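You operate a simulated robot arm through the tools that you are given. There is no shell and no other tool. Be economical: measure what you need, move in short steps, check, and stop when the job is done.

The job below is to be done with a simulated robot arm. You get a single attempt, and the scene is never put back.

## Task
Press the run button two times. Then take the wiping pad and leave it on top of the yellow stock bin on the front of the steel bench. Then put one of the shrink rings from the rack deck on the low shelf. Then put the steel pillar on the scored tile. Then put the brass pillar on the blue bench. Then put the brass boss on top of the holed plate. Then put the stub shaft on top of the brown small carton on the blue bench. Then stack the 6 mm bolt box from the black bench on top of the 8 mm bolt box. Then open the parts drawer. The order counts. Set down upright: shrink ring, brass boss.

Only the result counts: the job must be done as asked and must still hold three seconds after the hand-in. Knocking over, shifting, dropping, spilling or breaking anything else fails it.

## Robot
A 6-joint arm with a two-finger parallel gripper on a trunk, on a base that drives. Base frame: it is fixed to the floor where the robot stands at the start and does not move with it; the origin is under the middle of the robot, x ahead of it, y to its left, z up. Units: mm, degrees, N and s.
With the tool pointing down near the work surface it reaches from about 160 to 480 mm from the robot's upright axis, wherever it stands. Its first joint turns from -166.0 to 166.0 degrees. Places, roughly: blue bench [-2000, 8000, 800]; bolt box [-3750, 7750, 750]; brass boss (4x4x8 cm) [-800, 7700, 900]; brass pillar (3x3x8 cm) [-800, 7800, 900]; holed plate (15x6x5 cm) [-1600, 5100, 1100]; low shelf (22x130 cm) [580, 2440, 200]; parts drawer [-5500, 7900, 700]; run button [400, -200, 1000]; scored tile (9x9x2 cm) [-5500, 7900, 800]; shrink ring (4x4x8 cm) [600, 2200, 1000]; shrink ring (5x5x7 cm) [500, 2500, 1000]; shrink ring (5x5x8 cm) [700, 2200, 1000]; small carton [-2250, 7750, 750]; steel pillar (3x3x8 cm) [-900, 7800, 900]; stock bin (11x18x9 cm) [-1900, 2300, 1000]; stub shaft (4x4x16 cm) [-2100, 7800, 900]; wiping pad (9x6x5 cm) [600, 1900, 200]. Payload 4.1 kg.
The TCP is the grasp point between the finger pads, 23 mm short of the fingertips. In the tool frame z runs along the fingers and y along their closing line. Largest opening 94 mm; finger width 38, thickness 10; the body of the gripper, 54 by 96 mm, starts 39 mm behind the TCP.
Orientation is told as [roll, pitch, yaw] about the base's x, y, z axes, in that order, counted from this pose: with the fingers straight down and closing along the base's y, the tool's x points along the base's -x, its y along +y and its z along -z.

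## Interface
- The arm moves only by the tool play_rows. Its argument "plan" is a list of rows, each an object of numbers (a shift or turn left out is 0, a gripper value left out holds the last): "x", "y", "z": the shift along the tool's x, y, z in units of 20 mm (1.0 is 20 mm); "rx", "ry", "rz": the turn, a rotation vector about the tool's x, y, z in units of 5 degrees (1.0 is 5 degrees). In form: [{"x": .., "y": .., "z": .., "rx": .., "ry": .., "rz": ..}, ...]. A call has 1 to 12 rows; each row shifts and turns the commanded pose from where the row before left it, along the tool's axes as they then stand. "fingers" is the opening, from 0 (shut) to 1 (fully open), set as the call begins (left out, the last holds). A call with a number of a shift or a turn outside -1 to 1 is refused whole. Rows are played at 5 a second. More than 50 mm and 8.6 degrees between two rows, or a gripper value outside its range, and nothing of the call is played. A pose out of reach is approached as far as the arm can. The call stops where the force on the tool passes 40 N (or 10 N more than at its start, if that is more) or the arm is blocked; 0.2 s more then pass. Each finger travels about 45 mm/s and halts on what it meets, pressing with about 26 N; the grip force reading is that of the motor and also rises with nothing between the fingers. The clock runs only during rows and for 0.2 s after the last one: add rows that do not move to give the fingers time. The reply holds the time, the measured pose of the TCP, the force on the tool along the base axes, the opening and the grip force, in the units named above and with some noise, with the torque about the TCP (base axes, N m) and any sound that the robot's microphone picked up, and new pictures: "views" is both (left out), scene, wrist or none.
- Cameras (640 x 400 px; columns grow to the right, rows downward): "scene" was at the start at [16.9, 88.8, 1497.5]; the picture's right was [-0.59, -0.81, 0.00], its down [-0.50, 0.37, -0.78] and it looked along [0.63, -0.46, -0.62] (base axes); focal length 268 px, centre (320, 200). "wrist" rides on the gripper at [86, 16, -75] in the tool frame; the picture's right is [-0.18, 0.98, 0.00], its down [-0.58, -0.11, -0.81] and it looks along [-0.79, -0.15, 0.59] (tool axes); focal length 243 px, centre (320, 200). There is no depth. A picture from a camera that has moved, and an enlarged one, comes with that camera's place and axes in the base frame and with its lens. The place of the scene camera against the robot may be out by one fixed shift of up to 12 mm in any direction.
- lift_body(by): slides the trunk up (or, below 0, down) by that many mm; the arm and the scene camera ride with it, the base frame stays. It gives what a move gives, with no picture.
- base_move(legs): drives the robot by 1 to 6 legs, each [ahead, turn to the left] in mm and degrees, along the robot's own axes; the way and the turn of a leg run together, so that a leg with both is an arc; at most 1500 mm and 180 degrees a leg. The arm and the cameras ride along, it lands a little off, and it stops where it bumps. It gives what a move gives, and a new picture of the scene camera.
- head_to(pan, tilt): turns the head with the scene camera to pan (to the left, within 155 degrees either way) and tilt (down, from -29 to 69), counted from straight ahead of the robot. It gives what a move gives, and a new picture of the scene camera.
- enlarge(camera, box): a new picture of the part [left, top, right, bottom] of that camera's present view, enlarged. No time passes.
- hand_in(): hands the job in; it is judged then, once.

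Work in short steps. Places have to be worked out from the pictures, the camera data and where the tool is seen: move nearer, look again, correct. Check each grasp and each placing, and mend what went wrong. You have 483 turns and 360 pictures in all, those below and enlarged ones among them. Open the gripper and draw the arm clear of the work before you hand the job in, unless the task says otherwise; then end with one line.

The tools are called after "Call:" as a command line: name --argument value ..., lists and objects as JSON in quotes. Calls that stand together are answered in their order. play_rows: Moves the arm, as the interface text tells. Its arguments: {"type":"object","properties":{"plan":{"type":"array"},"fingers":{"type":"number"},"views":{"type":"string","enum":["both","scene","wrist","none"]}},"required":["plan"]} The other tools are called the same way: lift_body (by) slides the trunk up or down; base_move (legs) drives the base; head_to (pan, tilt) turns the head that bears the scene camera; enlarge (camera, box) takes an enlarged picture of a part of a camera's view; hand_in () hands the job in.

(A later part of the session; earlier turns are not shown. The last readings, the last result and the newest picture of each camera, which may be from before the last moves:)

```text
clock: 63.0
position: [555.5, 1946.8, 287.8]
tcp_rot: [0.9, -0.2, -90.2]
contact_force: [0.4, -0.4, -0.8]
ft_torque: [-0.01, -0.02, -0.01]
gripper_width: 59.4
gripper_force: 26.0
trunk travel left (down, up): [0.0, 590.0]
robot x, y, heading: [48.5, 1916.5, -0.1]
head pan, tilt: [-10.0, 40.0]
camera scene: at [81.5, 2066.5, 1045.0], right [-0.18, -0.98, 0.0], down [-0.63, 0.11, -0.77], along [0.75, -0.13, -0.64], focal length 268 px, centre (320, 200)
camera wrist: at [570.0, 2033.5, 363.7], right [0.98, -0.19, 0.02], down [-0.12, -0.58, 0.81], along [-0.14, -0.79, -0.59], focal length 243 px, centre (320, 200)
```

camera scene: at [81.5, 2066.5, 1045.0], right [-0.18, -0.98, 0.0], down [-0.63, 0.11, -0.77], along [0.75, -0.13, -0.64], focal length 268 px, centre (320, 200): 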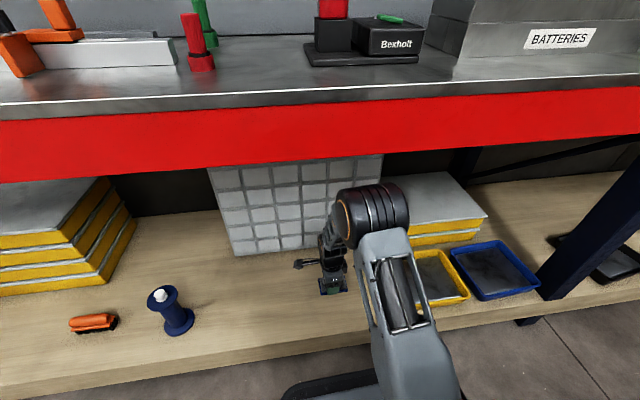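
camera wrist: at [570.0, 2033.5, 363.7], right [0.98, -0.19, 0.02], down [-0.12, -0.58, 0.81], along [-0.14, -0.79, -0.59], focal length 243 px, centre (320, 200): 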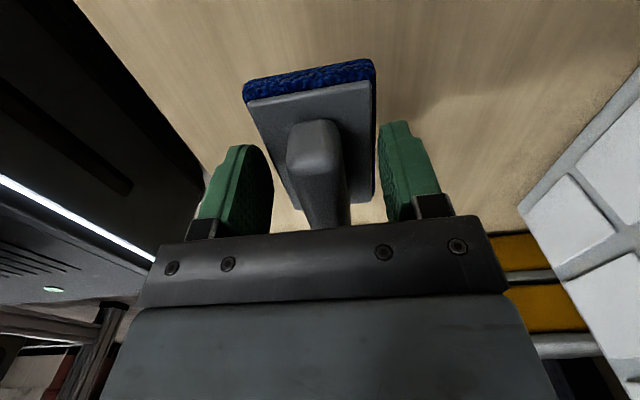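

The pad is held. I back the robot straight out from the rack, then raise the trunk and draw the arm in.

Call:
base_move --legs '[[-320, 0]]'

Call:
lift_body --by 400

Call:
lift_body --by 190

Call:
play_rows --plan '[{"z": -1, "y": -1}, {"z": -1, "y": -1}, {"z": -1, "y": -1}, {"z": -1, "y": -1}, {"z": -1, "y": -1}, {"z": -1, "y": -1}, {"z": -1, "y": -1}, {"z": -1, "y": -1}, {"z": -1, "y": -1}, {"z": -1, "y": -1}, {"z": -1, "y": -1}, {"z": -1, "y": -1}]' --views "scene"

```text
clock: 65.2
position: [236.7, 1947.8, 289.7]
tcp_rot: [1.0, -0.1, -90.0]
contact_force: [-0.1, -0.9, 0.1]
ft_torque: [0.03, 0.03, 0.03]
gripper_width: 59.2
gripper_force: 26.3
trunk travel left (down, up): [0.0, 590.0]
robot x, y, heading: [-269.3, 1918.6, 0.4]
head pan, tilt: [-10.0, 40.0]
camera scene: at [-239.1, 2066.8, 1045.0], right [-0.17, -0.98, 0.0], down [-0.63, 0.11, -0.77], along [0.75, -0.13, -0.64], focal length 268 px, centre (320, 200)
```

scene: 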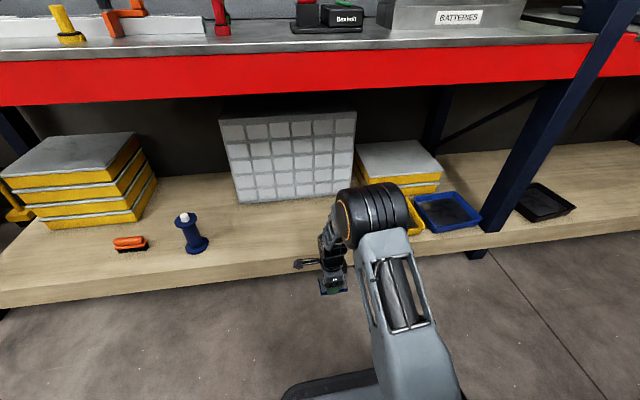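

```text
clock: 69.0
position: [236.2, 1949.1, 688.9]
tcp_rot: [1.0, -0.2, -90.0]
contact_force: [0.4, -0.2, -1.3]
ft_torque: [0.0, 0.02, 0.02]
gripper_width: 59.3
gripper_force: 26.2
trunk travel left (down, up): [-400.0, 190.0]
robot x, y, heading: [-269.1, 1916.3, 0.0]
head pan, tilt: [-10.0, 40.0]
```

```text
clock: 71.1
position: [237.2, 1948.9, 879.1]
tcp_rot: [0.9, -0.2, -90.0]
contact_force: [0.7, -0.3, -0.7]
ft_torque: [-0.03, 0.0, -0.02]
gripper_width: 59.2
gripper_force: 26.1
trunk travel left (down, up): [-590.0, 0.0]
robot x, y, heading: [-270.5, 1915.4, -0.0]
head pan, tilt: [-10.0, 40.0]
```

```text
clock: 73.7
position: [3.7, 1951.4, 1122.8]
tcp_rot: [0.8, -0.2, -90.0]
contact_force: [-0.2, 0.2, -0.6]
ft_torque: [-0.02, -0.02, -0.03]
gripper_width: 59.2
gripper_force: 25.9
out of reach, approached as far as the arm can: row 11, 12
trunk travel left (down, up): [-590.0, 0.0]
robot x, y, heading: [-271.3, 1914.8, 0.1]
head pan, tilt: [-10.0, 40.0]
camera scene: at [-239.8, 2066.7, 1635.0], right [-0.17, -0.98, 0.0], down [-0.63, 0.11, -0.77], along [0.75, -0.13, -0.64], focal length 268 px, centre (320, 200)
```

scene: 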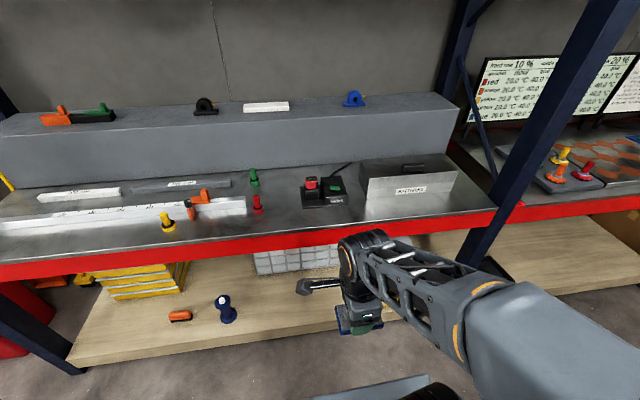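

Carry pose is fine. Now I look at the steel bench from here.

Call:
head_to --pan 155 --tilt 20

Call:
head_to --pan 100 --tilt 20

```text
clock: 76.2
position: [3.7, 1951.9, 1122.8]
tcp_rot: [0.8, -0.2, -90.0]
contact_force: [0.2, 0.6, -0.5]
ft_torque: [0.01, 0.02, 0.0]
gripper_width: 58.9
gripper_force: 26.4
trunk travel left (down, up): [-590.0, 0.0]
robot x, y, heading: [-271.6, 1917.7, 0.3]
head pan, tilt: [154.7, 20.0]
camera scene: at [-407.0, 2121.5, 1666.4], right [0.43, 0.9, 0.0], down [0.31, -0.15, -0.94], along [-0.85, 0.4, -0.34], focal length 268 px, centre (320, 200)
```

scene: 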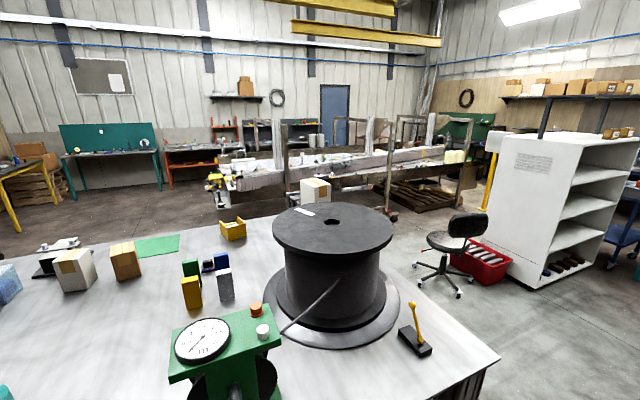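

```text
clock: 77.4
position: [4.4, 1950.8, 1122.5]
tcp_rot: [0.9, -0.2, -90.1]
contact_force: [-0.7, -0.1, -1.3]
ft_torque: [-0.02, 0.03, -0.02]
gripper_width: 59.2
gripper_force: 26.3
trunk travel left (down, up): [-590.0, 0.0]
robot x, y, heading: [-272.6, 1916.1, -0.1]
head pan, tilt: [100.0, 20.0]
camera scene: at [-339.1, 2173.3, 1666.4], right [0.98, 0.17, 0.0], down [0.06, -0.34, -0.94], along [-0.16, 0.93, -0.34], focal length 268 px, centre (320, 200)
```

scene: 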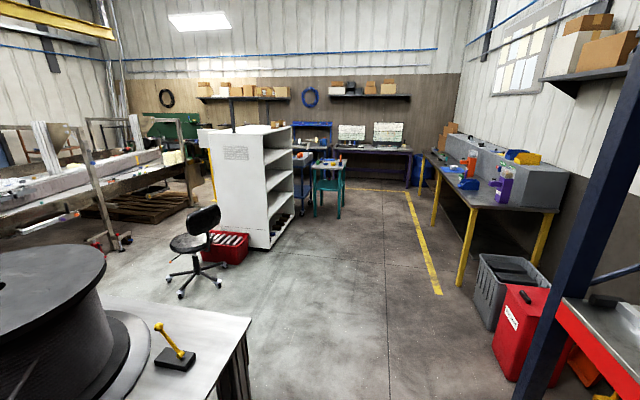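

The yellow bin stands near the bench's far (x≈-2200) edge at about (-1940,2270). I go round the near end of the bench, where the floor is clear.

Call:
base_move --legs '[[0, -90], [1500, 0], [150, 0], [0, -90]]'

Call:
head_to --pan 0 --tilt 25

```text
clock: 93.5
position: [-575.4, 235.0, 1123.0]
tcp_rot: [0.9, -0.1, 88.6]
contact_force: [-0.4, -0.5, -0.4]
ft_torque: [-0.06, 0.0, 0.01]
gripper_width: 59.0
gripper_force: 25.3
trunk travel left (down, up): [-590.0, 0.0]
robot x, y, heading: [-297.3, 264.9, 178.7]
head pan, tilt: [100.0, 20.0]
camera scene: at [-220.8, 2.8, 1666.4], right [-0.99, -0.15, 0.0], down [-0.05, 0.34, -0.94], along [0.14, -0.93, -0.34], focal length 268 px, centre (320, 200)
```

scene: 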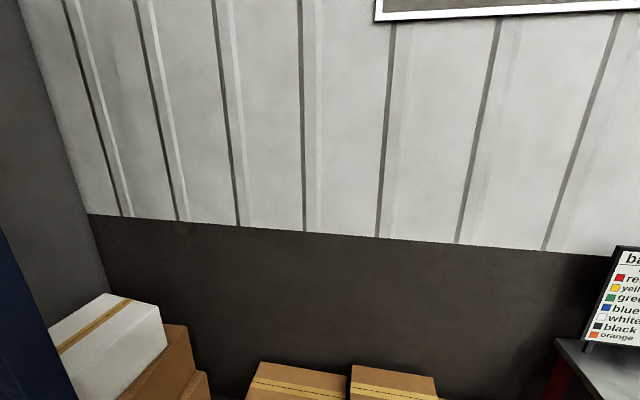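

```text
clock: 95.2
position: [-575.4, 235.9, 1122.5]
tcp_rot: [1.0, -0.2, 88.6]
contact_force: [-0.8, -0.2, -1.0]
ft_torque: [0.04, 0.02, 0.02]
gripper_width: 59.2
gripper_force: 25.8
trunk travel left (down, up): [-590.0, 0.0]
robot x, y, heading: [-295.8, 265.6, 178.6]
head pan, tilt: [0.0, 25.0]
camera scene: at [-326.9, 96.9, 1658.4], right [0.02, 1.0, 0.0], down [0.42, -0.01, -0.91], along [-0.91, 0.02, -0.42], focal length 268 px, centre (320, 200)
```

scene: 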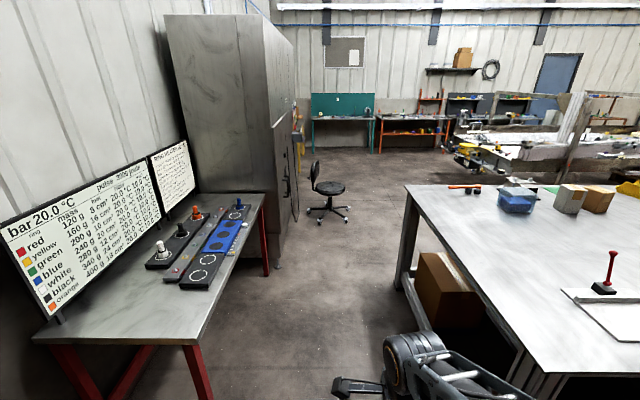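

Passage between the table (y≈-255) and the bench (y≈745) is clear; I drive along its middle to x≈-2520, turn right and go to the bin's y.

Call:
base_move --legs '[[0, 1.4], [1500, 0], [725, 0], [0, -90], [1000, 0]]'

Call:
head_to --pan -20 --tilt 25

```text
clock: 115.2
position: [-2600.1, 1532.1, 1122.0]
tcp_rot: [0.8, -0.2, 1.3]
contact_force: [0.4, 0.8, -0.7]
ft_torque: [0.01, 0.05, 0.03]
gripper_width: 59.2
gripper_force: 26.2
trunk travel left (down, up): [-590.0, 0.0]
robot x, y, heading: [-2556.5, 1261.2, 91.4]
head pan, tilt: [0.0, 25.0]
camera scene: at [-2717.1, 1284.9, 1658.3], right [1.0, 0.02, 0.0], down [0.01, -0.42, -0.91], along [-0.02, 0.91, -0.42], focal length 268 px, centre (320, 200)
```

scene: 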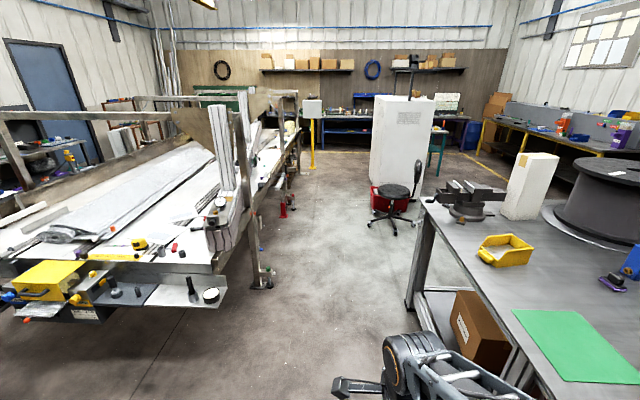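

```text
clock: 116.0
position: [-2599.9, 1530.8, 1122.9]
tcp_rot: [0.8, -0.3, 1.3]
contact_force: [0.3, 0.4, -0.4]
ft_torque: [0.03, -0.02, -0.03]
gripper_width: 59.2
gripper_force: 25.9
trunk travel left (down, up): [-590.0, 0.0]
robot x, y, heading: [-2554.2, 1257.5, 91.2]
head pan, tilt: [-20.0, 25.0]
camera scene: at [-2685.5, 1279.8, 1658.4], right [0.95, -0.32, 0.0], down [-0.13, -0.4, -0.91], along [0.29, 0.86, -0.42], focal length 268 px, centre (320, 200)
```

scene: 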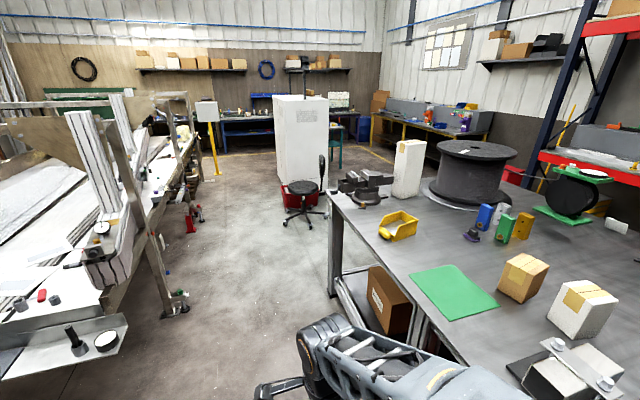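

The bin is at about (-1912,2303), the bench edge x≈-2120. I drive level with it and face the bench.

Call:
base_move --legs '[[0, -1.3], [1040, 0], [0, -90], [100, 0]]'

Call:
head_to --pan -15 --tilt 45

```text
clock: 126.3
position: [-2181.5, 2340.3, 1123.3]
tcp_rot: [0.7, -0.3, -89.6]
contact_force: [0.8, 0.2, -1.2]
ft_torque: [0.03, 0.01, 0.03]
gripper_width: 58.7
gripper_force: 26.1
trunk travel left (down, up): [-590.0, 0.0]
robot x, y, heading: [-2456.2, 2303.5, 0.5]
head pan, tilt: [-20.0, 25.0]
camera scene: at [-2423.0, 2436.6, 1658.3], right [-0.34, -0.94, 0.0], down [-0.4, 0.14, -0.91], along [0.85, -0.3, -0.42], focal length 268 px, centre (320, 200)
```

scene: 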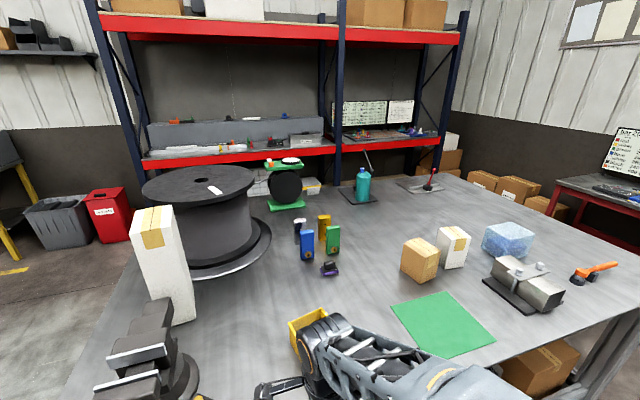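

```text
clock: 127.2
position: [-2183.7, 2339.9, 1122.1]
tcp_rot: [1.0, -0.2, -89.6]
contact_force: [0.8, 0.6, 0.2]
ft_torque: [0.01, -0.01, -0.05]
gripper_width: 59.1
gripper_force: 26.1
trunk travel left (down, up): [-590.0, 0.0]
robot x, y, heading: [-2459.3, 2301.4, 0.7]
head pan, tilt: [-15.0, 45.0]
camera scene: at [-2432.5, 2446.9, 1627.8], right [-0.25, -0.97, 0.0], down [-0.68, 0.18, -0.71], along [0.68, -0.18, -0.71], focal length 268 px, centre (320, 200)
```

scene: 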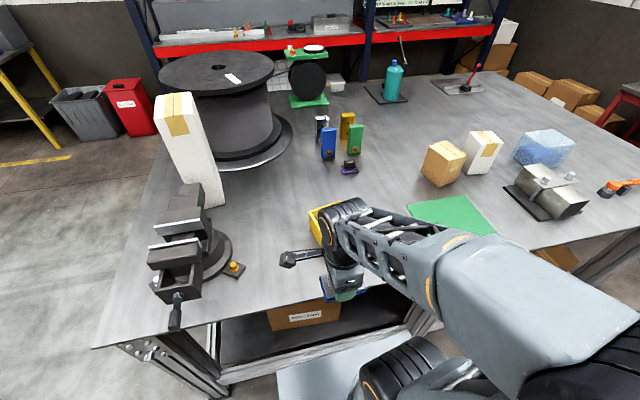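

The bin is hidden behind the wrist; I look with the wrist camera, and enlarge the base/bench edge.

Call:
enlarge --camera "wrist" --box '[0, 0, 640, 400]'

Call:
enlarge --camera "scene" --box '[180, 260, 420, 400]'

```text
1.00 times, centred on (320, 200) of wrist (not enlarged: the box is as wide or as high as the picture)
camera zoom: at [-2170.2, 2426.0, 1197.1], right [0.98, -0.18, 0.02], down [-0.12, -0.58, 0.81], along [-0.13, -0.8, -0.59], focal length 243 px, centre (320, 200)
```

zoom: 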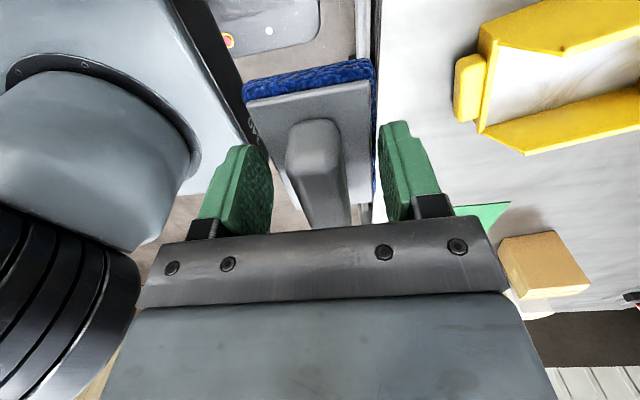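

```text
2.67 times, centred on (300, 330) of scene
camera zoom: at [-2432.5, 2446.9, 1627.8], right [-0.25, -0.97, 0.0], down [-0.68, 0.18, -0.71], along [0.68, -0.18, -0.71], focal length 713 px, centre (373, -147)
```

zoom: 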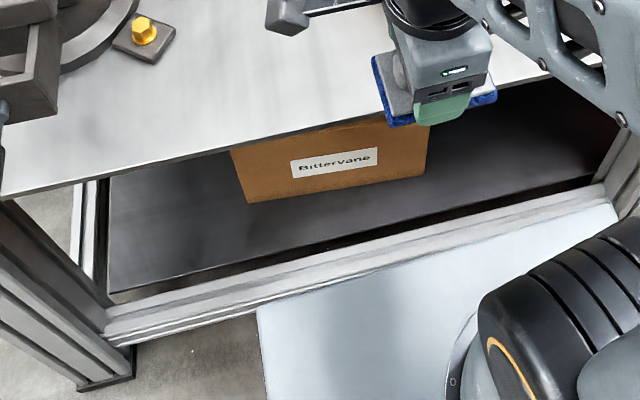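

Base front is about 262 mm ahead of the axis, bench edge at -2122, so I can go 60 mm nearer. Then I bring the hand over the bench, high, to view the bin.

Call:
base_move --legs '[[60, 0]]'

Call:
play_rows --plan '[{"z": -1}, {"z": -1}, {"z": -1}, {"y": 1}, {"y": 1}, {"y": 1}, {"y": 1}]'

```text
clock: 128.1
position: [-2122.8, 2340.0, 1122.5]
tcp_rot: [0.8, -0.2, -89.7]
contact_force: [-0.4, 0.2, -0.5]
ft_torque: [0.01, 0.01, 0.0]
gripper_width: 59.0
gripper_force: 26.3
trunk travel left (down, up): [-590.0, 0.0]
robot x, y, heading: [-2401.5, 2300.9, 0.4]
head pan, tilt: [-15.0, 45.0]
camera scene: at [-2371.2, 2447.3, 1627.8], right [-0.25, -0.97, 0.0], down [-0.68, 0.18, -0.71], along [0.68, -0.18, -0.71], focal length 268 px, centre (320, 200)
```

scene: 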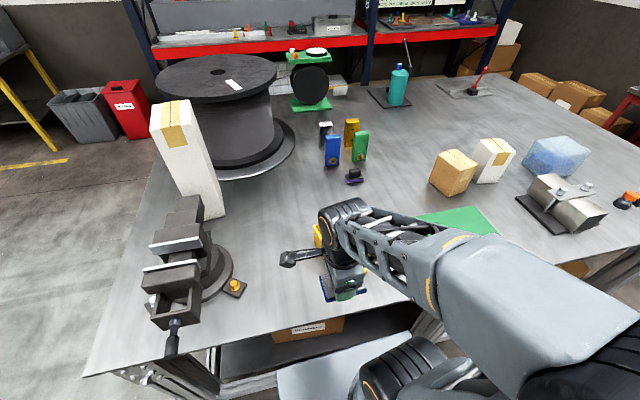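

```text
clock: 129.7
position: [-2043.3, 2340.3, 1182.4]
tcp_rot: [0.8, -0.1, -89.6]
contact_force: [0.1, -0.6, -0.6]
ft_torque: [-0.03, -0.01, -0.01]
gripper_width: 59.2
gripper_force: 26.1
trunk travel left (down, up): [-590.0, 0.0]
robot x, y, heading: [-2399.0, 2304.4, 0.1]
head pan, tilt: [-15.0, 45.0]
camera scene: at [-2371.9, 2447.4, 1627.8], right [-0.25, -0.97, 0.0], down [-0.68, 0.18, -0.71], along [0.68, -0.18, -0.71], focal length 268 px, centre (320, 200)
camera wrist: at [-2030.1, 2426.7, 1257.9], right [0.98, -0.18, 0.01], down [-0.12, -0.58, 0.81], along [-0.14, -0.8, -0.59], focal length 243 px, centre (320, 200)
```

scene: 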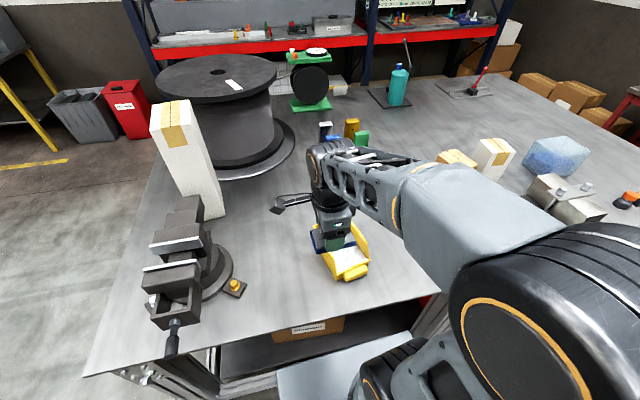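
wrist: 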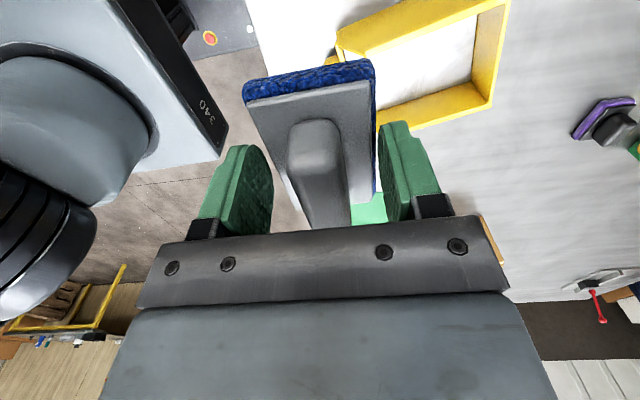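

The bin seems filled with something white; I enlarge both views.

Call:
enlarge --camera "wrist" --box '[300, 0, 540, 150]'

Call:
enlarge --camera "scene" --box '[280, 200, 400, 290]'

```text
2.67 times, centred on (420, 75) of wrist
camera zoom: at [-2030.1, 2426.7, 1257.9], right [0.98, -0.18, 0.01], down [-0.12, -0.58, 0.81], along [-0.14, -0.8, -0.59], focal length 647 px, centre (53, 533)
```

zoom: 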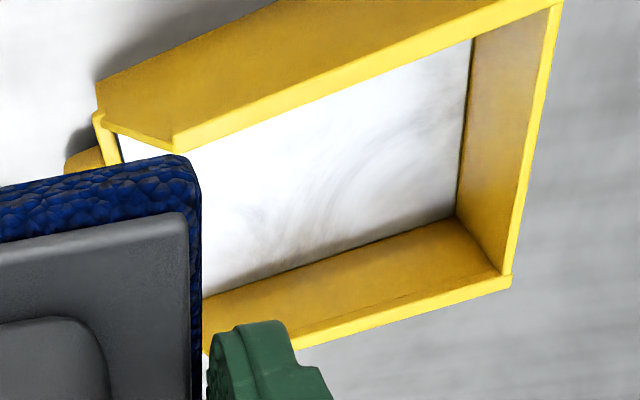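

```text
4.44 times, centred on (340, 245) of scene
camera zoom: at [-2371.9, 2447.4, 1627.8], right [-0.25, -0.97, 0.0], down [-0.68, 0.18, -0.71], along [0.68, -0.18, -0.71], focal length 1189 px, centre (231, 0)
```

zoom: 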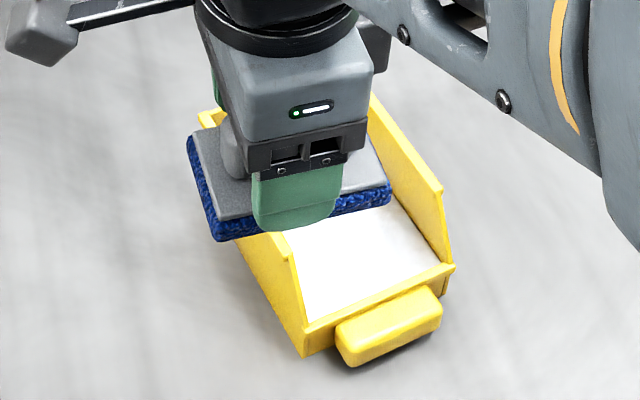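

The bin is open with inner floor about z≈943, rim ≈990, long axis yaw ≈11°, interior centre ≈(-1940,2257). I turn the hand about +100° so the pad's long side lies along the bin and the fingers close across it.

Call:
play_rows --plan '[{"rz": -1}, {"rz": -1}, {"rz": -1}, {"rz": -1}, {"rz": -1}, {"rz": -1}, {"rz": -1}, {"rz": -1}, {"rz": -1}, {"rz": -1}, {"rz": -1}, {"rz": -1}]' --views "none"

Call:
play_rows --plan '[{"rz": -1}, {"rz": -1}, {"rz": -1}, {"rz": -1}, {"rz": -1}, {"rz": -1}, {"rz": -1}, {"rz": -1}, {"rz": -0.1}, {}]'

```text
clock: 132.3
position: [-2043.3, 2340.2, 1184.2]
tcp_rot: [0.3, -0.9, -29.7]
contact_force: [-0.4, -1.2, -0.6]
ft_torque: [-0.01, -0.01, -0.01]
gripper_width: 59.2
gripper_force: 25.5
trunk travel left (down, up): [-590.0, 0.0]
robot x, y, heading: [-2400.7, 2300.4, 0.4]
head pan, tilt: [-15.0, 45.0]
```

```text
clock: 134.5
position: [-2044.1, 2339.8, 1184.0]
tcp_rot: [-0.4, -0.8, 11.0]
contact_force: [-0.2, -0.2, -0.5]
ft_torque: [-0.03, 0.01, 0.01]
gripper_width: 59.0
gripper_force: 25.6
trunk travel left (down, up): [-590.0, 0.0]
robot x, y, heading: [-2396.6, 2305.1, 0.4]
head pan, tilt: [-15.0, 45.0]
camera scene: at [-2372.4, 2447.3, 1627.8], right [-0.25, -0.97, 0.0], down [-0.68, 0.18, -0.71], along [0.68, -0.18, -0.71], focal length 268 px, centre (320, 200)
camera wrist: at [-2134.5, 2339.5, 1257.0], right [0.0, 1.0, 0.0], down [0.58, 0.01, 0.81], along [0.81, 0.0, -0.58], focal length 243 px, centre (320, 200)
```

scene: 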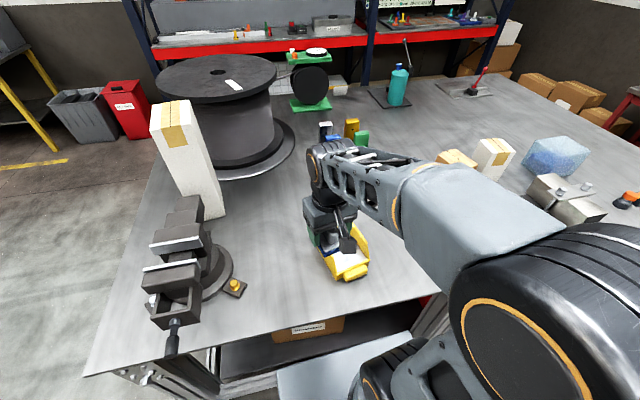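
wrist: 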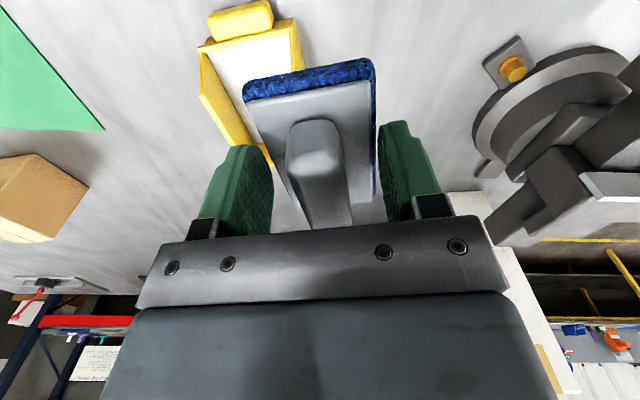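

The wrist view confirms the bin body centre ≈(-1941,2261). I move above it at height and look.

Call:
play_rows --plan '[{"x": -0.86, "y": -0.97}, {"x": -0.86, "y": -0.97}, {"x": -0.86, "y": -0.97}, {"x": -0.86, "y": -0.97}, {"x": -0.86, "y": -0.97}, {"z": 1}, {"z": 1}, {}]'

```text
clock: 136.3
position: [-1941.4, 2261.3, 1143.9]
tcp_rot: [-0.3, -0.7, 10.8]
contact_force: [0.0, -0.7, -1.3]
ft_torque: [-0.03, 0.01, 0.01]
gripper_width: 59.2
gripper_force: 25.8
trunk travel left (down, up): [-590.0, 0.0]
robot x, y, heading: [-2399.2, 2302.4, 0.3]
head pan, tilt: [-15.0, 45.0]
camera scene: at [-2372.3, 2447.3, 1627.8], right [-0.25, -0.97, 0.0], down [-0.68, 0.18, -0.71], along [0.68, -0.18, -0.71], focal length 268 px, centre (320, 200)
camera wrist: at [-2032.0, 2260.9, 1218.5], right [0.0, 1.0, 0.0], down [0.58, 0.0, 0.81], along [0.81, 0.0, -0.58], focal length 243 px, centre (320, 200)
```

scene: 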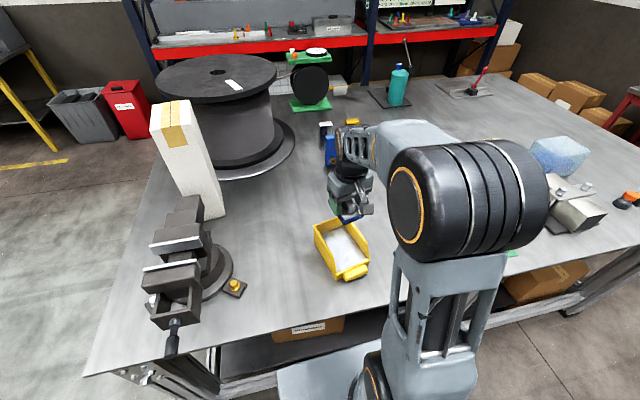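
wrist: 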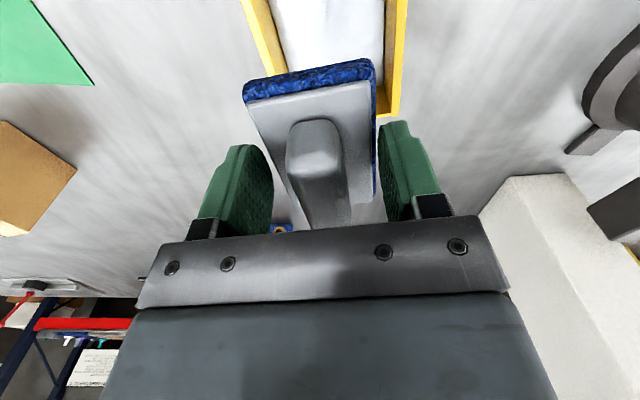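

Refined: rim z≈1006, centre ≈(-1947,2272), yaw ≈10°. I shift 11 mm in y and lower to 40 mm above the rim, then check alignment.

Call:
play_rows --plan '[{"x": 0.19, "y": 0.6, "rz": 0.2}, {"z": 1}, {"z": 1}, {"z": 1}, {}]'

```text
clock: 137.5
position: [-1945.8, 2272.5, 1085.5]
tcp_rot: [-0.3, -0.8, 9.9]
contact_force: [-0.3, -0.2, -0.3]
ft_torque: [0.0, 0.0, 0.04]
gripper_width: 59.0
gripper_force: 26.1
trunk travel left (down, up): [-590.0, 0.0]
robot x, y, heading: [-2397.1, 2305.1, 0.3]
head pan, tilt: [-15.0, 45.0]
camera scene: at [-2372.3, 2447.3, 1627.8], right [-0.25, -0.97, 0.0], down [-0.68, 0.18, -0.71], along [0.68, -0.18, -0.71], focal length 268 px, centre (320, 200)
camera wrist: at [-2036.6, 2273.4, 1158.6], right [0.01, 1.0, 0.0], down [0.58, -0.01, 0.81], along [0.81, -0.01, -0.58], focal length 243 px, centre (320, 200)
```

scene: 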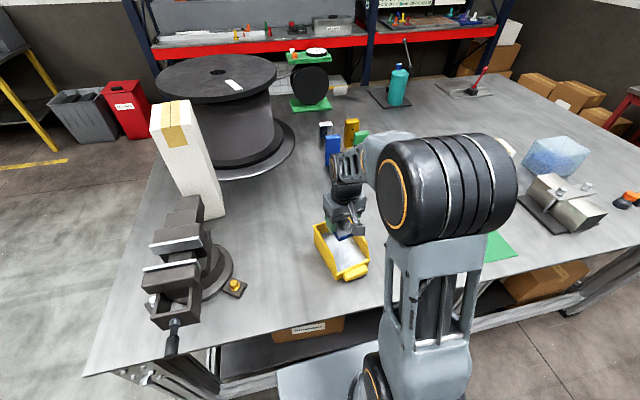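
wrist: 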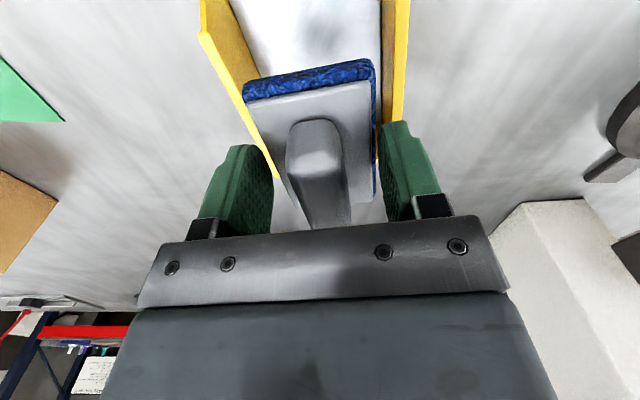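

Aligned well. I lower into the bin: 70 mm, then in small steps watching force.

Call:
play_rows --plan '[{"z": 1}, {"z": 1}, {"z": 0.8}, {"z": 0.5}]' --views "both"

```text
clock: 138.5
position: [-1944.9, 2273.5, 1027.8]
tcp_rot: [-0.3, -1.3, 9.8]
contact_force: [-7.4, 1.1, 20.5]
ft_torque: [0.55, 0.72, 0.1]
gripper_width: 59.3
gripper_force: 25.6
trunk travel left (down, up): [-590.0, 0.0]
robot x, y, heading: [-2395.9, 2302.4, 0.5]
head pan, tilt: [-15.0, 45.0]
stopped in row 4: the force on the tool passed its limit at 64 N (the readings are from after the stop); the commanded pose is now the measured one
camera scene: at [-2375.3, 2447.4, 1627.8], right [-0.25, -0.97, 0.0], down [-0.68, 0.18, -0.71], along [0.69, -0.18, -0.71], focal length 268 px, centre (320, 200)
camera wrist: at [-2036.5, 2273.6, 1101.2], right [0.01, 1.0, 0.0], down [0.57, -0.01, 0.82], along [0.82, -0.01, -0.57], focal length 243 px, centre (320, 200)
```

scene: 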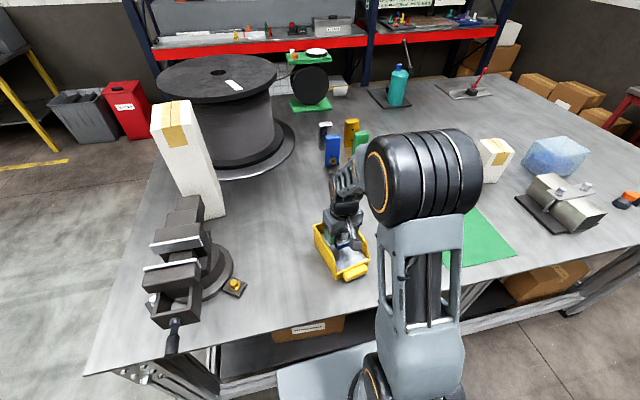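
wrist: 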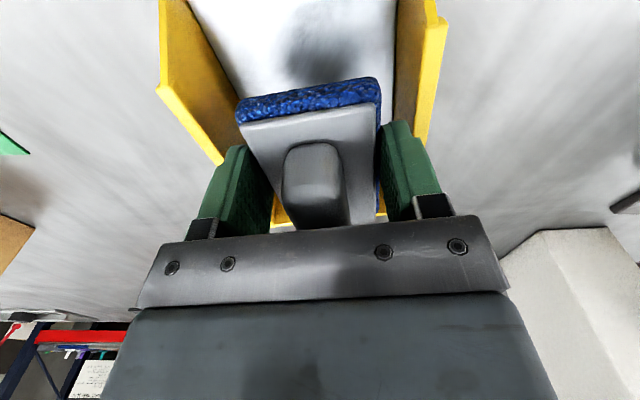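

The right finger met the right wall's rim: the interior is y≈2215–2312 here, so I was ~9 mm off. I lift 45 mm, shift toward the centre and look again.

Call:
play_rows --plan '[{"z": -1}, {"z": -1}, {"y": -0.45}, {}]'

Call:
enlarge --camera "wrist" --box '[140, 0, 460, 200]'

```text
clock: 139.5
position: [-1942.5, 2263.6, 1066.2]
tcp_rot: [-0.4, -1.1, 9.8]
contact_force: [0.3, -0.3, -1.0]
ft_torque: [0.02, -0.01, -0.03]
gripper_width: 59.3
gripper_force: 26.2
trunk travel left (down, up): [-590.0, 0.0]
robot x, y, heading: [-2399.1, 2303.9, 0.3]
head pan, tilt: [-15.0, 45.0]
camera scene: at [-2372.4, 2447.3, 1627.8], right [-0.25, -0.97, 0.0], down [-0.68, 0.18, -0.71], along [0.68, -0.18, -0.71], focal length 268 px, centre (320, 200)
camera wrist: at [-2034.2, 2264.5, 1140.4], right [0.01, 1.0, 0.0], down [0.57, -0.01, 0.82], along [0.82, -0.01, -0.57], focal length 243 px, centre (320, 200)
```

scene: 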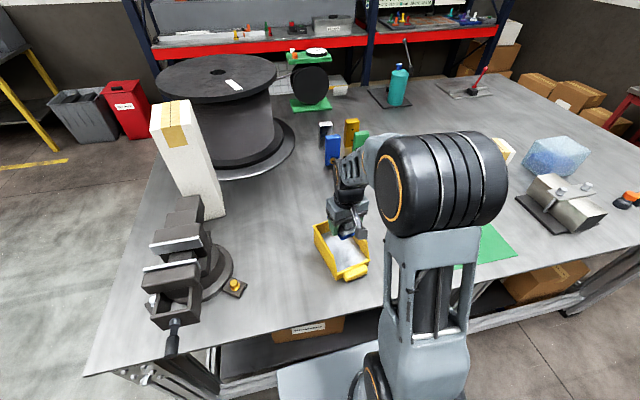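
wrist: 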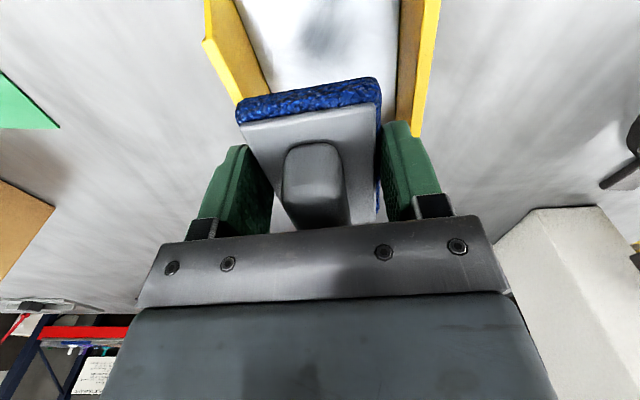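

```text
2.00 times, centred on (300, 100) of wrist
camera zoom: at [-2034.2, 2264.5, 1140.4], right [0.01, 1.0, 0.0], down [0.57, -0.01, 0.82], along [0.82, -0.01, -0.57], focal length 485 px, centre (360, 400)
```

zoom: 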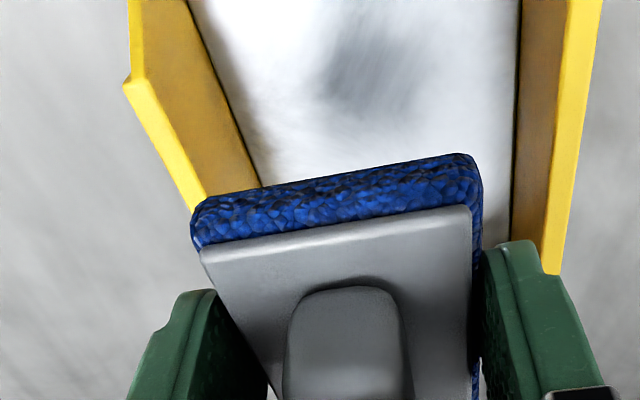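

The pad seems to have been pushed up ~10 mm in the grip as if it had met something at rim level. I centre (+4 mm), then lower again very gently to see where contact occurs.

Call:
play_rows --plan '[{"y": 0.2}, {"z": 1}, {"z": 0.4}, {"z": 0.1}]' --views "none"

Call:
play_rows --plan '[{"z": 0.1}, {"z": 0.1}, {"z": 0.1}]' --views "wrist"

```text
clock: 140.5
position: [-1942.7, 2268.1, 1037.0]
tcp_rot: [-0.4, -1.0, 9.8]
contact_force: [0.3, -1.0, -0.8]
ft_torque: [-0.01, 0.02, 0.04]
gripper_width: 59.3
gripper_force: 25.7
trunk travel left (down, up): [-590.0, 0.0]
robot x, y, heading: [-2395.4, 2298.6, 0.3]
head pan, tilt: [-15.0, 45.0]
```

```text
clock: 141.3
position: [-1942.7, 2267.2, 1031.3]
tcp_rot: [-0.4, -1.2, 9.8]
contact_force: [0.1, -0.1, -0.7]
ft_torque: [0.01, 0.03, -0.04]
gripper_width: 59.2
gripper_force: 25.8
trunk travel left (down, up): [-590.0, 0.0]
robot x, y, heading: [-2397.0, 2304.1, 0.5]
head pan, tilt: [-15.0, 45.0]
camera wrist: at [-2034.0, 2268.4, 1103.6], right [0.01, 1.0, 0.0], down [0.57, -0.01, 0.82], along [0.82, -0.01, -0.57], focal length 243 px, centre (320, 200)
```

wrist: 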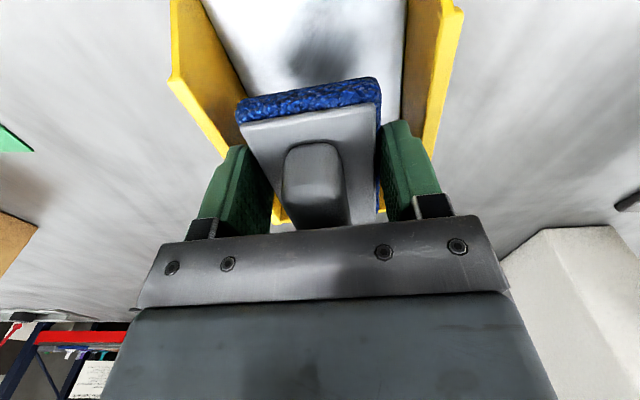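

No contact yet at TCP 1031. I continue in 2 mm steps.

Call:
play_rows --plan '[{"z": 0.1}, {"z": 0.1}, {"z": 0.1}, {"z": 0.1}]' --views "none"

Call:
play_rows --plan '[{"z": 0.1}, {"z": 0.1}, {"z": 0.1}, {"z": 0.1}]' --views "wrist"

```text
clock: 142.2
position: [-1943.5, 2267.3, 1028.9]
tcp_rot: [-0.5, -1.6, 9.8]
contact_force: [-7.2, 0.5, 21.2]
ft_torque: [0.61, 0.81, 0.22]
gripper_width: 59.6
gripper_force: 26.3
trunk travel left (down, up): [-590.0, 0.0]
robot x, y, heading: [-2401.3, 2300.6, 0.3]
head pan, tilt: [-15.0, 45.0]
stopped in row 4: the force on the tool passed its limit at 44 N (the readings are from after the stop); the commanded pose is now the measured one
```

```text
clock: 142.6
position: [-1942.0, 2268.4, 1029.1]
tcp_rot: [-0.5, -1.8, 9.8]
contact_force: [-4.6, -0.1, 22.5]
ft_torque: [0.63, 0.79, 0.24]
gripper_width: 59.4
gripper_force: 26.1
trunk travel left (down, up): [-590.0, 0.0]
robot x, y, heading: [-2397.9, 2304.3, 0.3]
head pan, tilt: [-15.0, 45.0]
stopped in row 2: the force on the tool passed its limit at 44 N (the readings are from after the stop); the commanded pose is now the measured one
camera wrist: at [-2033.3, 2268.2, 1100.6], right [0.01, 1.0, 0.0], down [0.56, 0.0, 0.83], along [0.83, -0.01, -0.56], focal length 243 px, centre (320, 200)
```

wrist: 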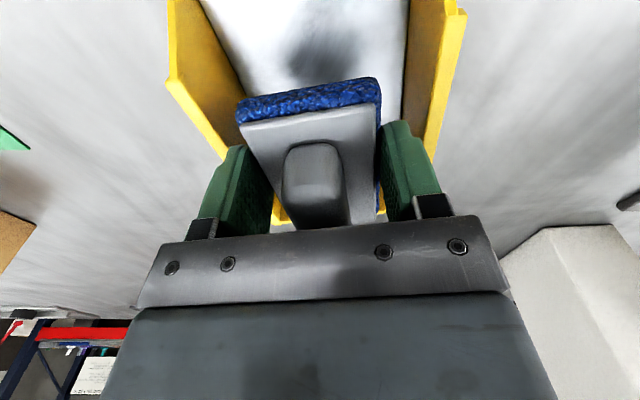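

Contact again at the same height, tool reaction says the back-left side touches: most likely the pad's rear end on the back wall. I lift, shift 22 mm toward the bin's front and try again gently.

Call:
play_rows --plan '[{"z": -1}, {"z": -0.5}, {"x": 1, "y": 0.15}, {"x": 0.1}, {"ry": 0.25}, {}]'

Call:
enlarge --camera "wrist" --box '[140, 50, 460, 250]'

Call:
enlarge --camera "scene" --box '[290, 180, 400, 290]'

```text
clock: 144.0
position: [-1963.8, 2266.3, 1056.1]
tcp_rot: [-0.5, -0.3, 10.0]
contact_force: [0.2, -0.6, -1.5]
ft_torque: [-0.02, 0.02, -0.01]
gripper_width: 59.4
gripper_force: 25.9
trunk travel left (down, up): [-590.0, 0.0]
robot x, y, heading: [-2396.4, 2303.0, 0.4]
head pan, tilt: [-15.0, 45.0]
camera scene: at [-2372.8, 2447.3, 1627.8], right [-0.25, -0.97, 0.0], down [-0.68, 0.18, -0.71], along [0.68, -0.18, -0.71], focal length 268 px, centre (320, 200)
camera wrist: at [-2053.6, 2267.8, 1130.1], right [0.01, 1.0, -0.01], down [0.58, 0.0, 0.81], along [0.81, -0.01, -0.58], focal length 243 px, centre (320, 200)
```

scene: 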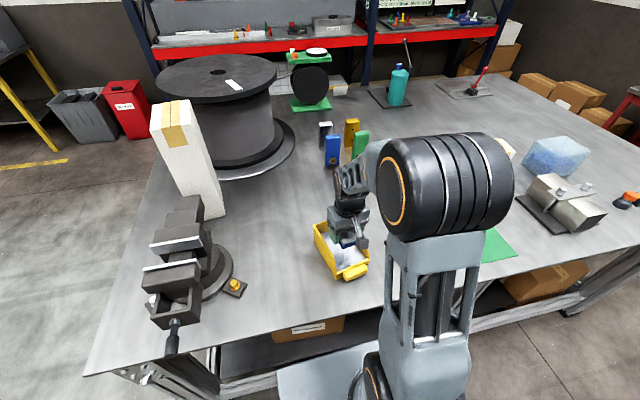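
wrist: 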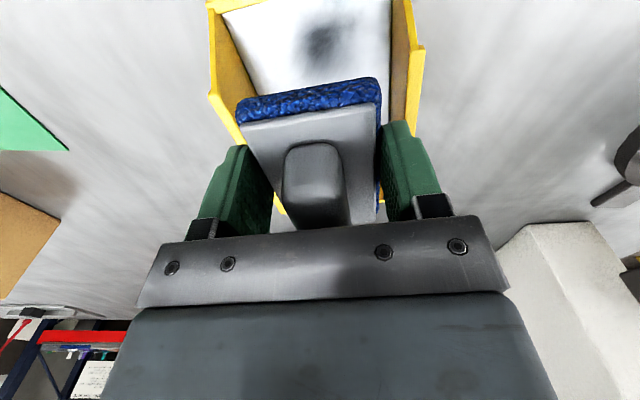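

```text
2.00 times, centred on (300, 150) of wrist
camera zoom: at [-2053.6, 2267.8, 1130.1], right [0.01, 1.0, -0.01], down [0.58, 0.0, 0.81], along [0.81, -0.01, -0.58], focal length 485 px, centre (360, 300)
```

zoom: 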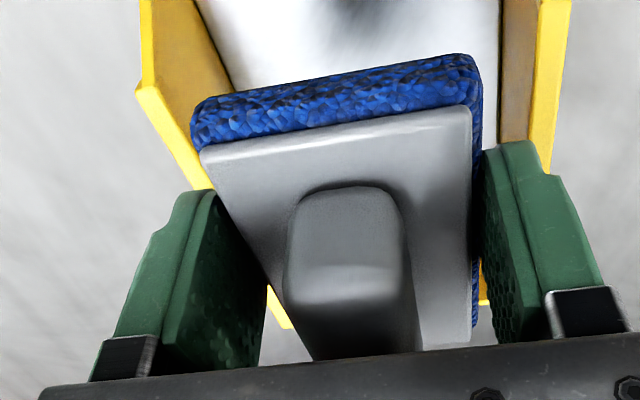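

```text
3.64 times, centred on (345, 235) of scene
camera zoom: at [-2372.8, 2447.3, 1627.8], right [-0.25, -0.97, 0.0], down [-0.68, 0.18, -0.71], along [0.68, -0.18, -0.71], focal length 973 px, centre (229, 73)
```

zoom: 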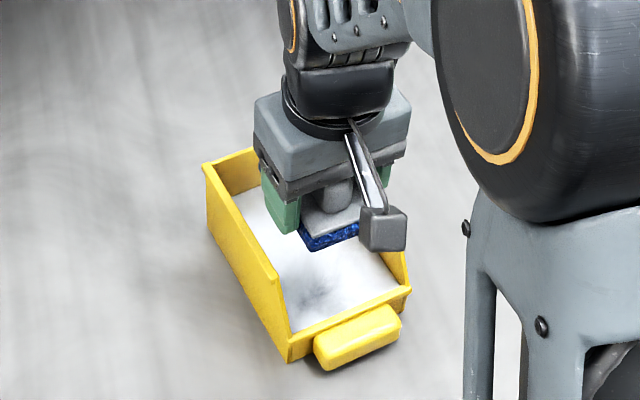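

Geometry suggests I may be touching a solid top plane at rim level. I go to the centre (≈-1948,2270), lower gently to contact with the levelled hand, and inspect from the scene camera.

Call:
play_rows --plan '[{"x": -0.8, "y": 0.05}, {"z": 0.6}, {"z": 0.4}, {"z": 0.1}, {"z": 0.1}, {"z": 0.1}, {"z": 0.1}]' --views "none"

Call:
enlarge --camera "scene" --box '[290, 180, 400, 290]'

```text
clock: 145.6
position: [-1947.3, 2270.3, 1028.6]
tcp_rot: [-0.5, -0.6, 9.9]
contact_force: [-0.9, 0.9, 8.4]
ft_torque: [0.37, -0.39, 0.09]
gripper_width: 59.2
gripper_force: 26.1
trunk travel left (down, up): [-590.0, 0.0]
robot x, y, heading: [-2395.8, 2306.1, 0.3]
head pan, tilt: [-15.0, 45.0]
```

```text
3.64 times, centred on (345, 235) of scene
camera zoom: at [-2373.5, 2447.4, 1628.0], right [-0.25, -0.97, 0.0], down [-0.68, 0.18, -0.71], along [0.68, -0.18, -0.71], focal length 973 px, centre (229, 73)
```

zoom: 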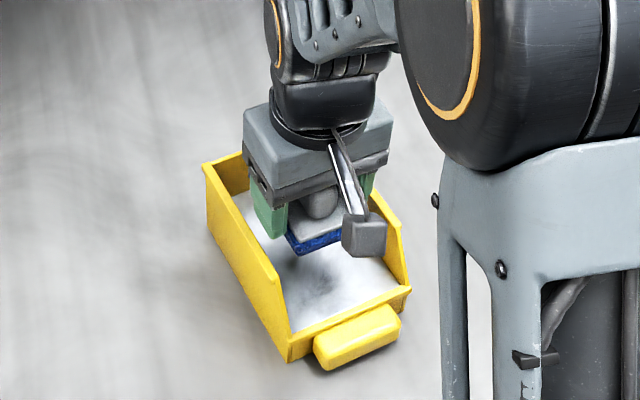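

Contact stays at the same height whatever the lateral position, with finger tips at ≈1006 = rim height: the bin acts as solid at its rim. I release the pad here gently and see where it rests.

Call:
play_rows --plan '[{}, {}, {}]' --fingers 0.72

Call:
enlarge --camera "scene" --box '[290, 180, 400, 290]'

```text
clock: 146.4
position: [-1947.9, 2269.5, 1028.5]
tcp_rot: [-0.5, -0.4, 9.7]
contact_force: [1.4, -4.4, 8.0]
ft_torque: [0.18, 0.16, 0.01]
gripper_width: 66.1
gripper_force: 0.0
trunk travel left (down, up): [-590.0, 0.0]
robot x, y, heading: [-2398.3, 2307.6, 0.6]
head pan, tilt: [-15.0, 45.0]
camera scene: at [-2373.0, 2446.8, 1627.9], right [-0.25, -0.97, 0.0], down [-0.68, 0.18, -0.71], along [0.68, -0.18, -0.71], focal length 268 px, centre (320, 200)
camera wrist: at [-2037.5, 2270.5, 1102.3], right [0.01, 1.0, -0.01], down [0.58, 0.0, 0.81], along [0.81, -0.01, -0.58], focal length 243 px, centre (320, 200)
```

scene: 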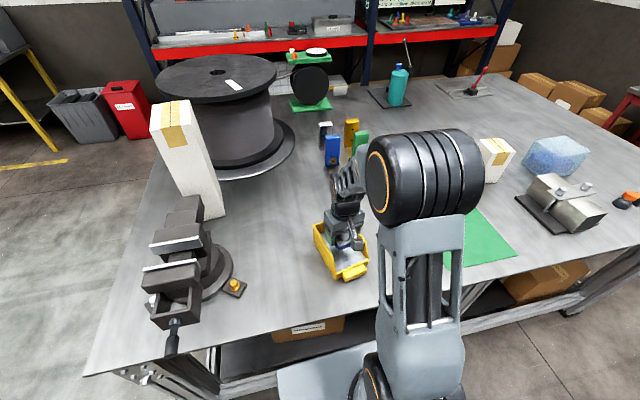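
wrist: 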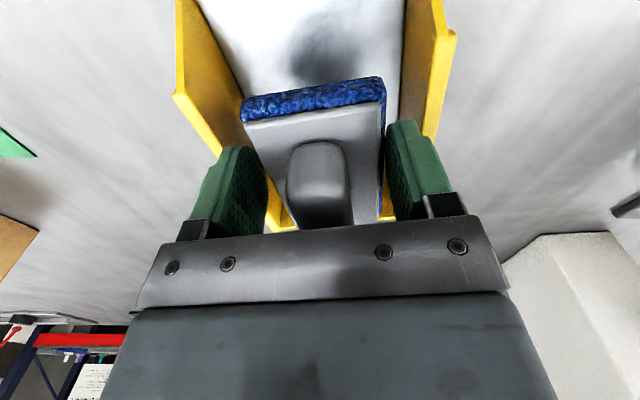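

```text
3.64 times, centred on (345, 235) of scene
camera zoom: at [-2373.0, 2446.8, 1627.9], right [-0.25, -0.97, 0.0], down [-0.68, 0.18, -0.71], along [0.68, -0.18, -0.71], focal length 973 px, centre (229, 73)
```

zoom: 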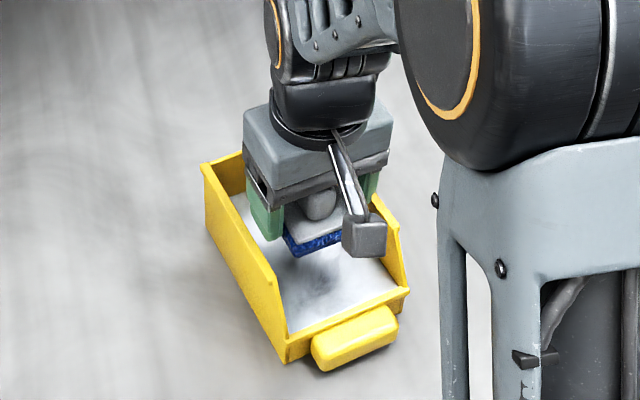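

The pad stays put at rim level with the fingers open. I lift the hand straight up.

Call:
play_rows --plan '[{"z": -0.3}, {"z": -0.5}, {"z": -1}, {"z": -1}, {"z": -1}, {"z": -1}, {"z": -1}]'

Call:
enlarge --camera "scene" --box '[290, 180, 400, 290]'

```text
clock: 148.0
position: [-1948.3, 2271.9, 1145.0]
tcp_rot: [-0.4, -0.3, 10.0]
contact_force: [0.6, -0.3, -0.2]
ft_torque: [-0.03, 0.0, 0.01]
gripper_width: 67.9
gripper_force: 0.1
trunk travel left (down, up): [-590.0, 0.0]
robot x, y, heading: [-2396.8, 2303.6, 0.4]
head pan, tilt: [-15.0, 45.0]
camera scene: at [-2372.8, 2447.3, 1627.8], right [-0.25, -0.97, 0.0], down [-0.68, 0.18, -0.71], along [0.68, -0.18, -0.71], focal length 268 px, centre (320, 200)
camera wrist: at [-2038.6, 2272.4, 1218.8], right [0.01, 1.0, -0.01], down [0.58, 0.0, 0.81], along [0.81, -0.01, -0.58], focal length 243 px, centre (320, 200)
```

scene: 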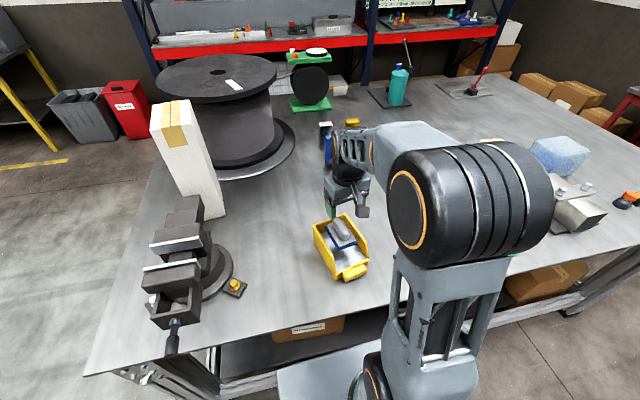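
wrist: 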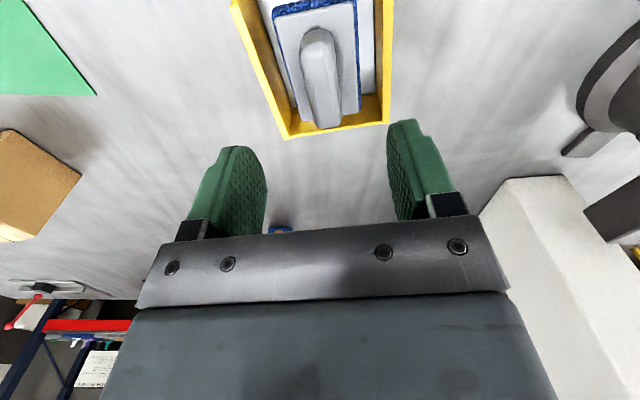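

```text
3.64 times, centred on (345, 235) of scene
camera zoom: at [-2372.8, 2447.3, 1627.8], right [-0.25, -0.97, 0.0], down [-0.68, 0.18, -0.71], along [0.68, -0.18, -0.71], focal length 973 px, centre (229, 73)
```

zoom: 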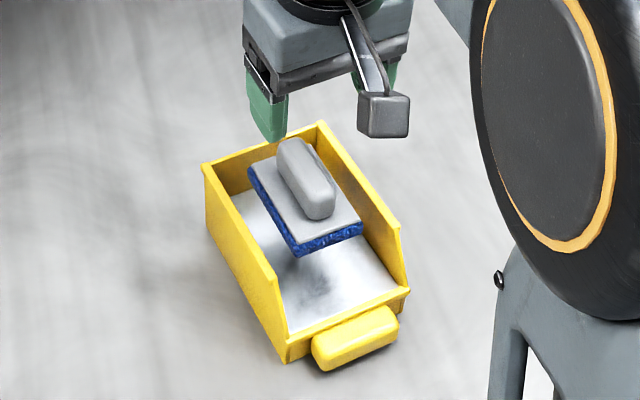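

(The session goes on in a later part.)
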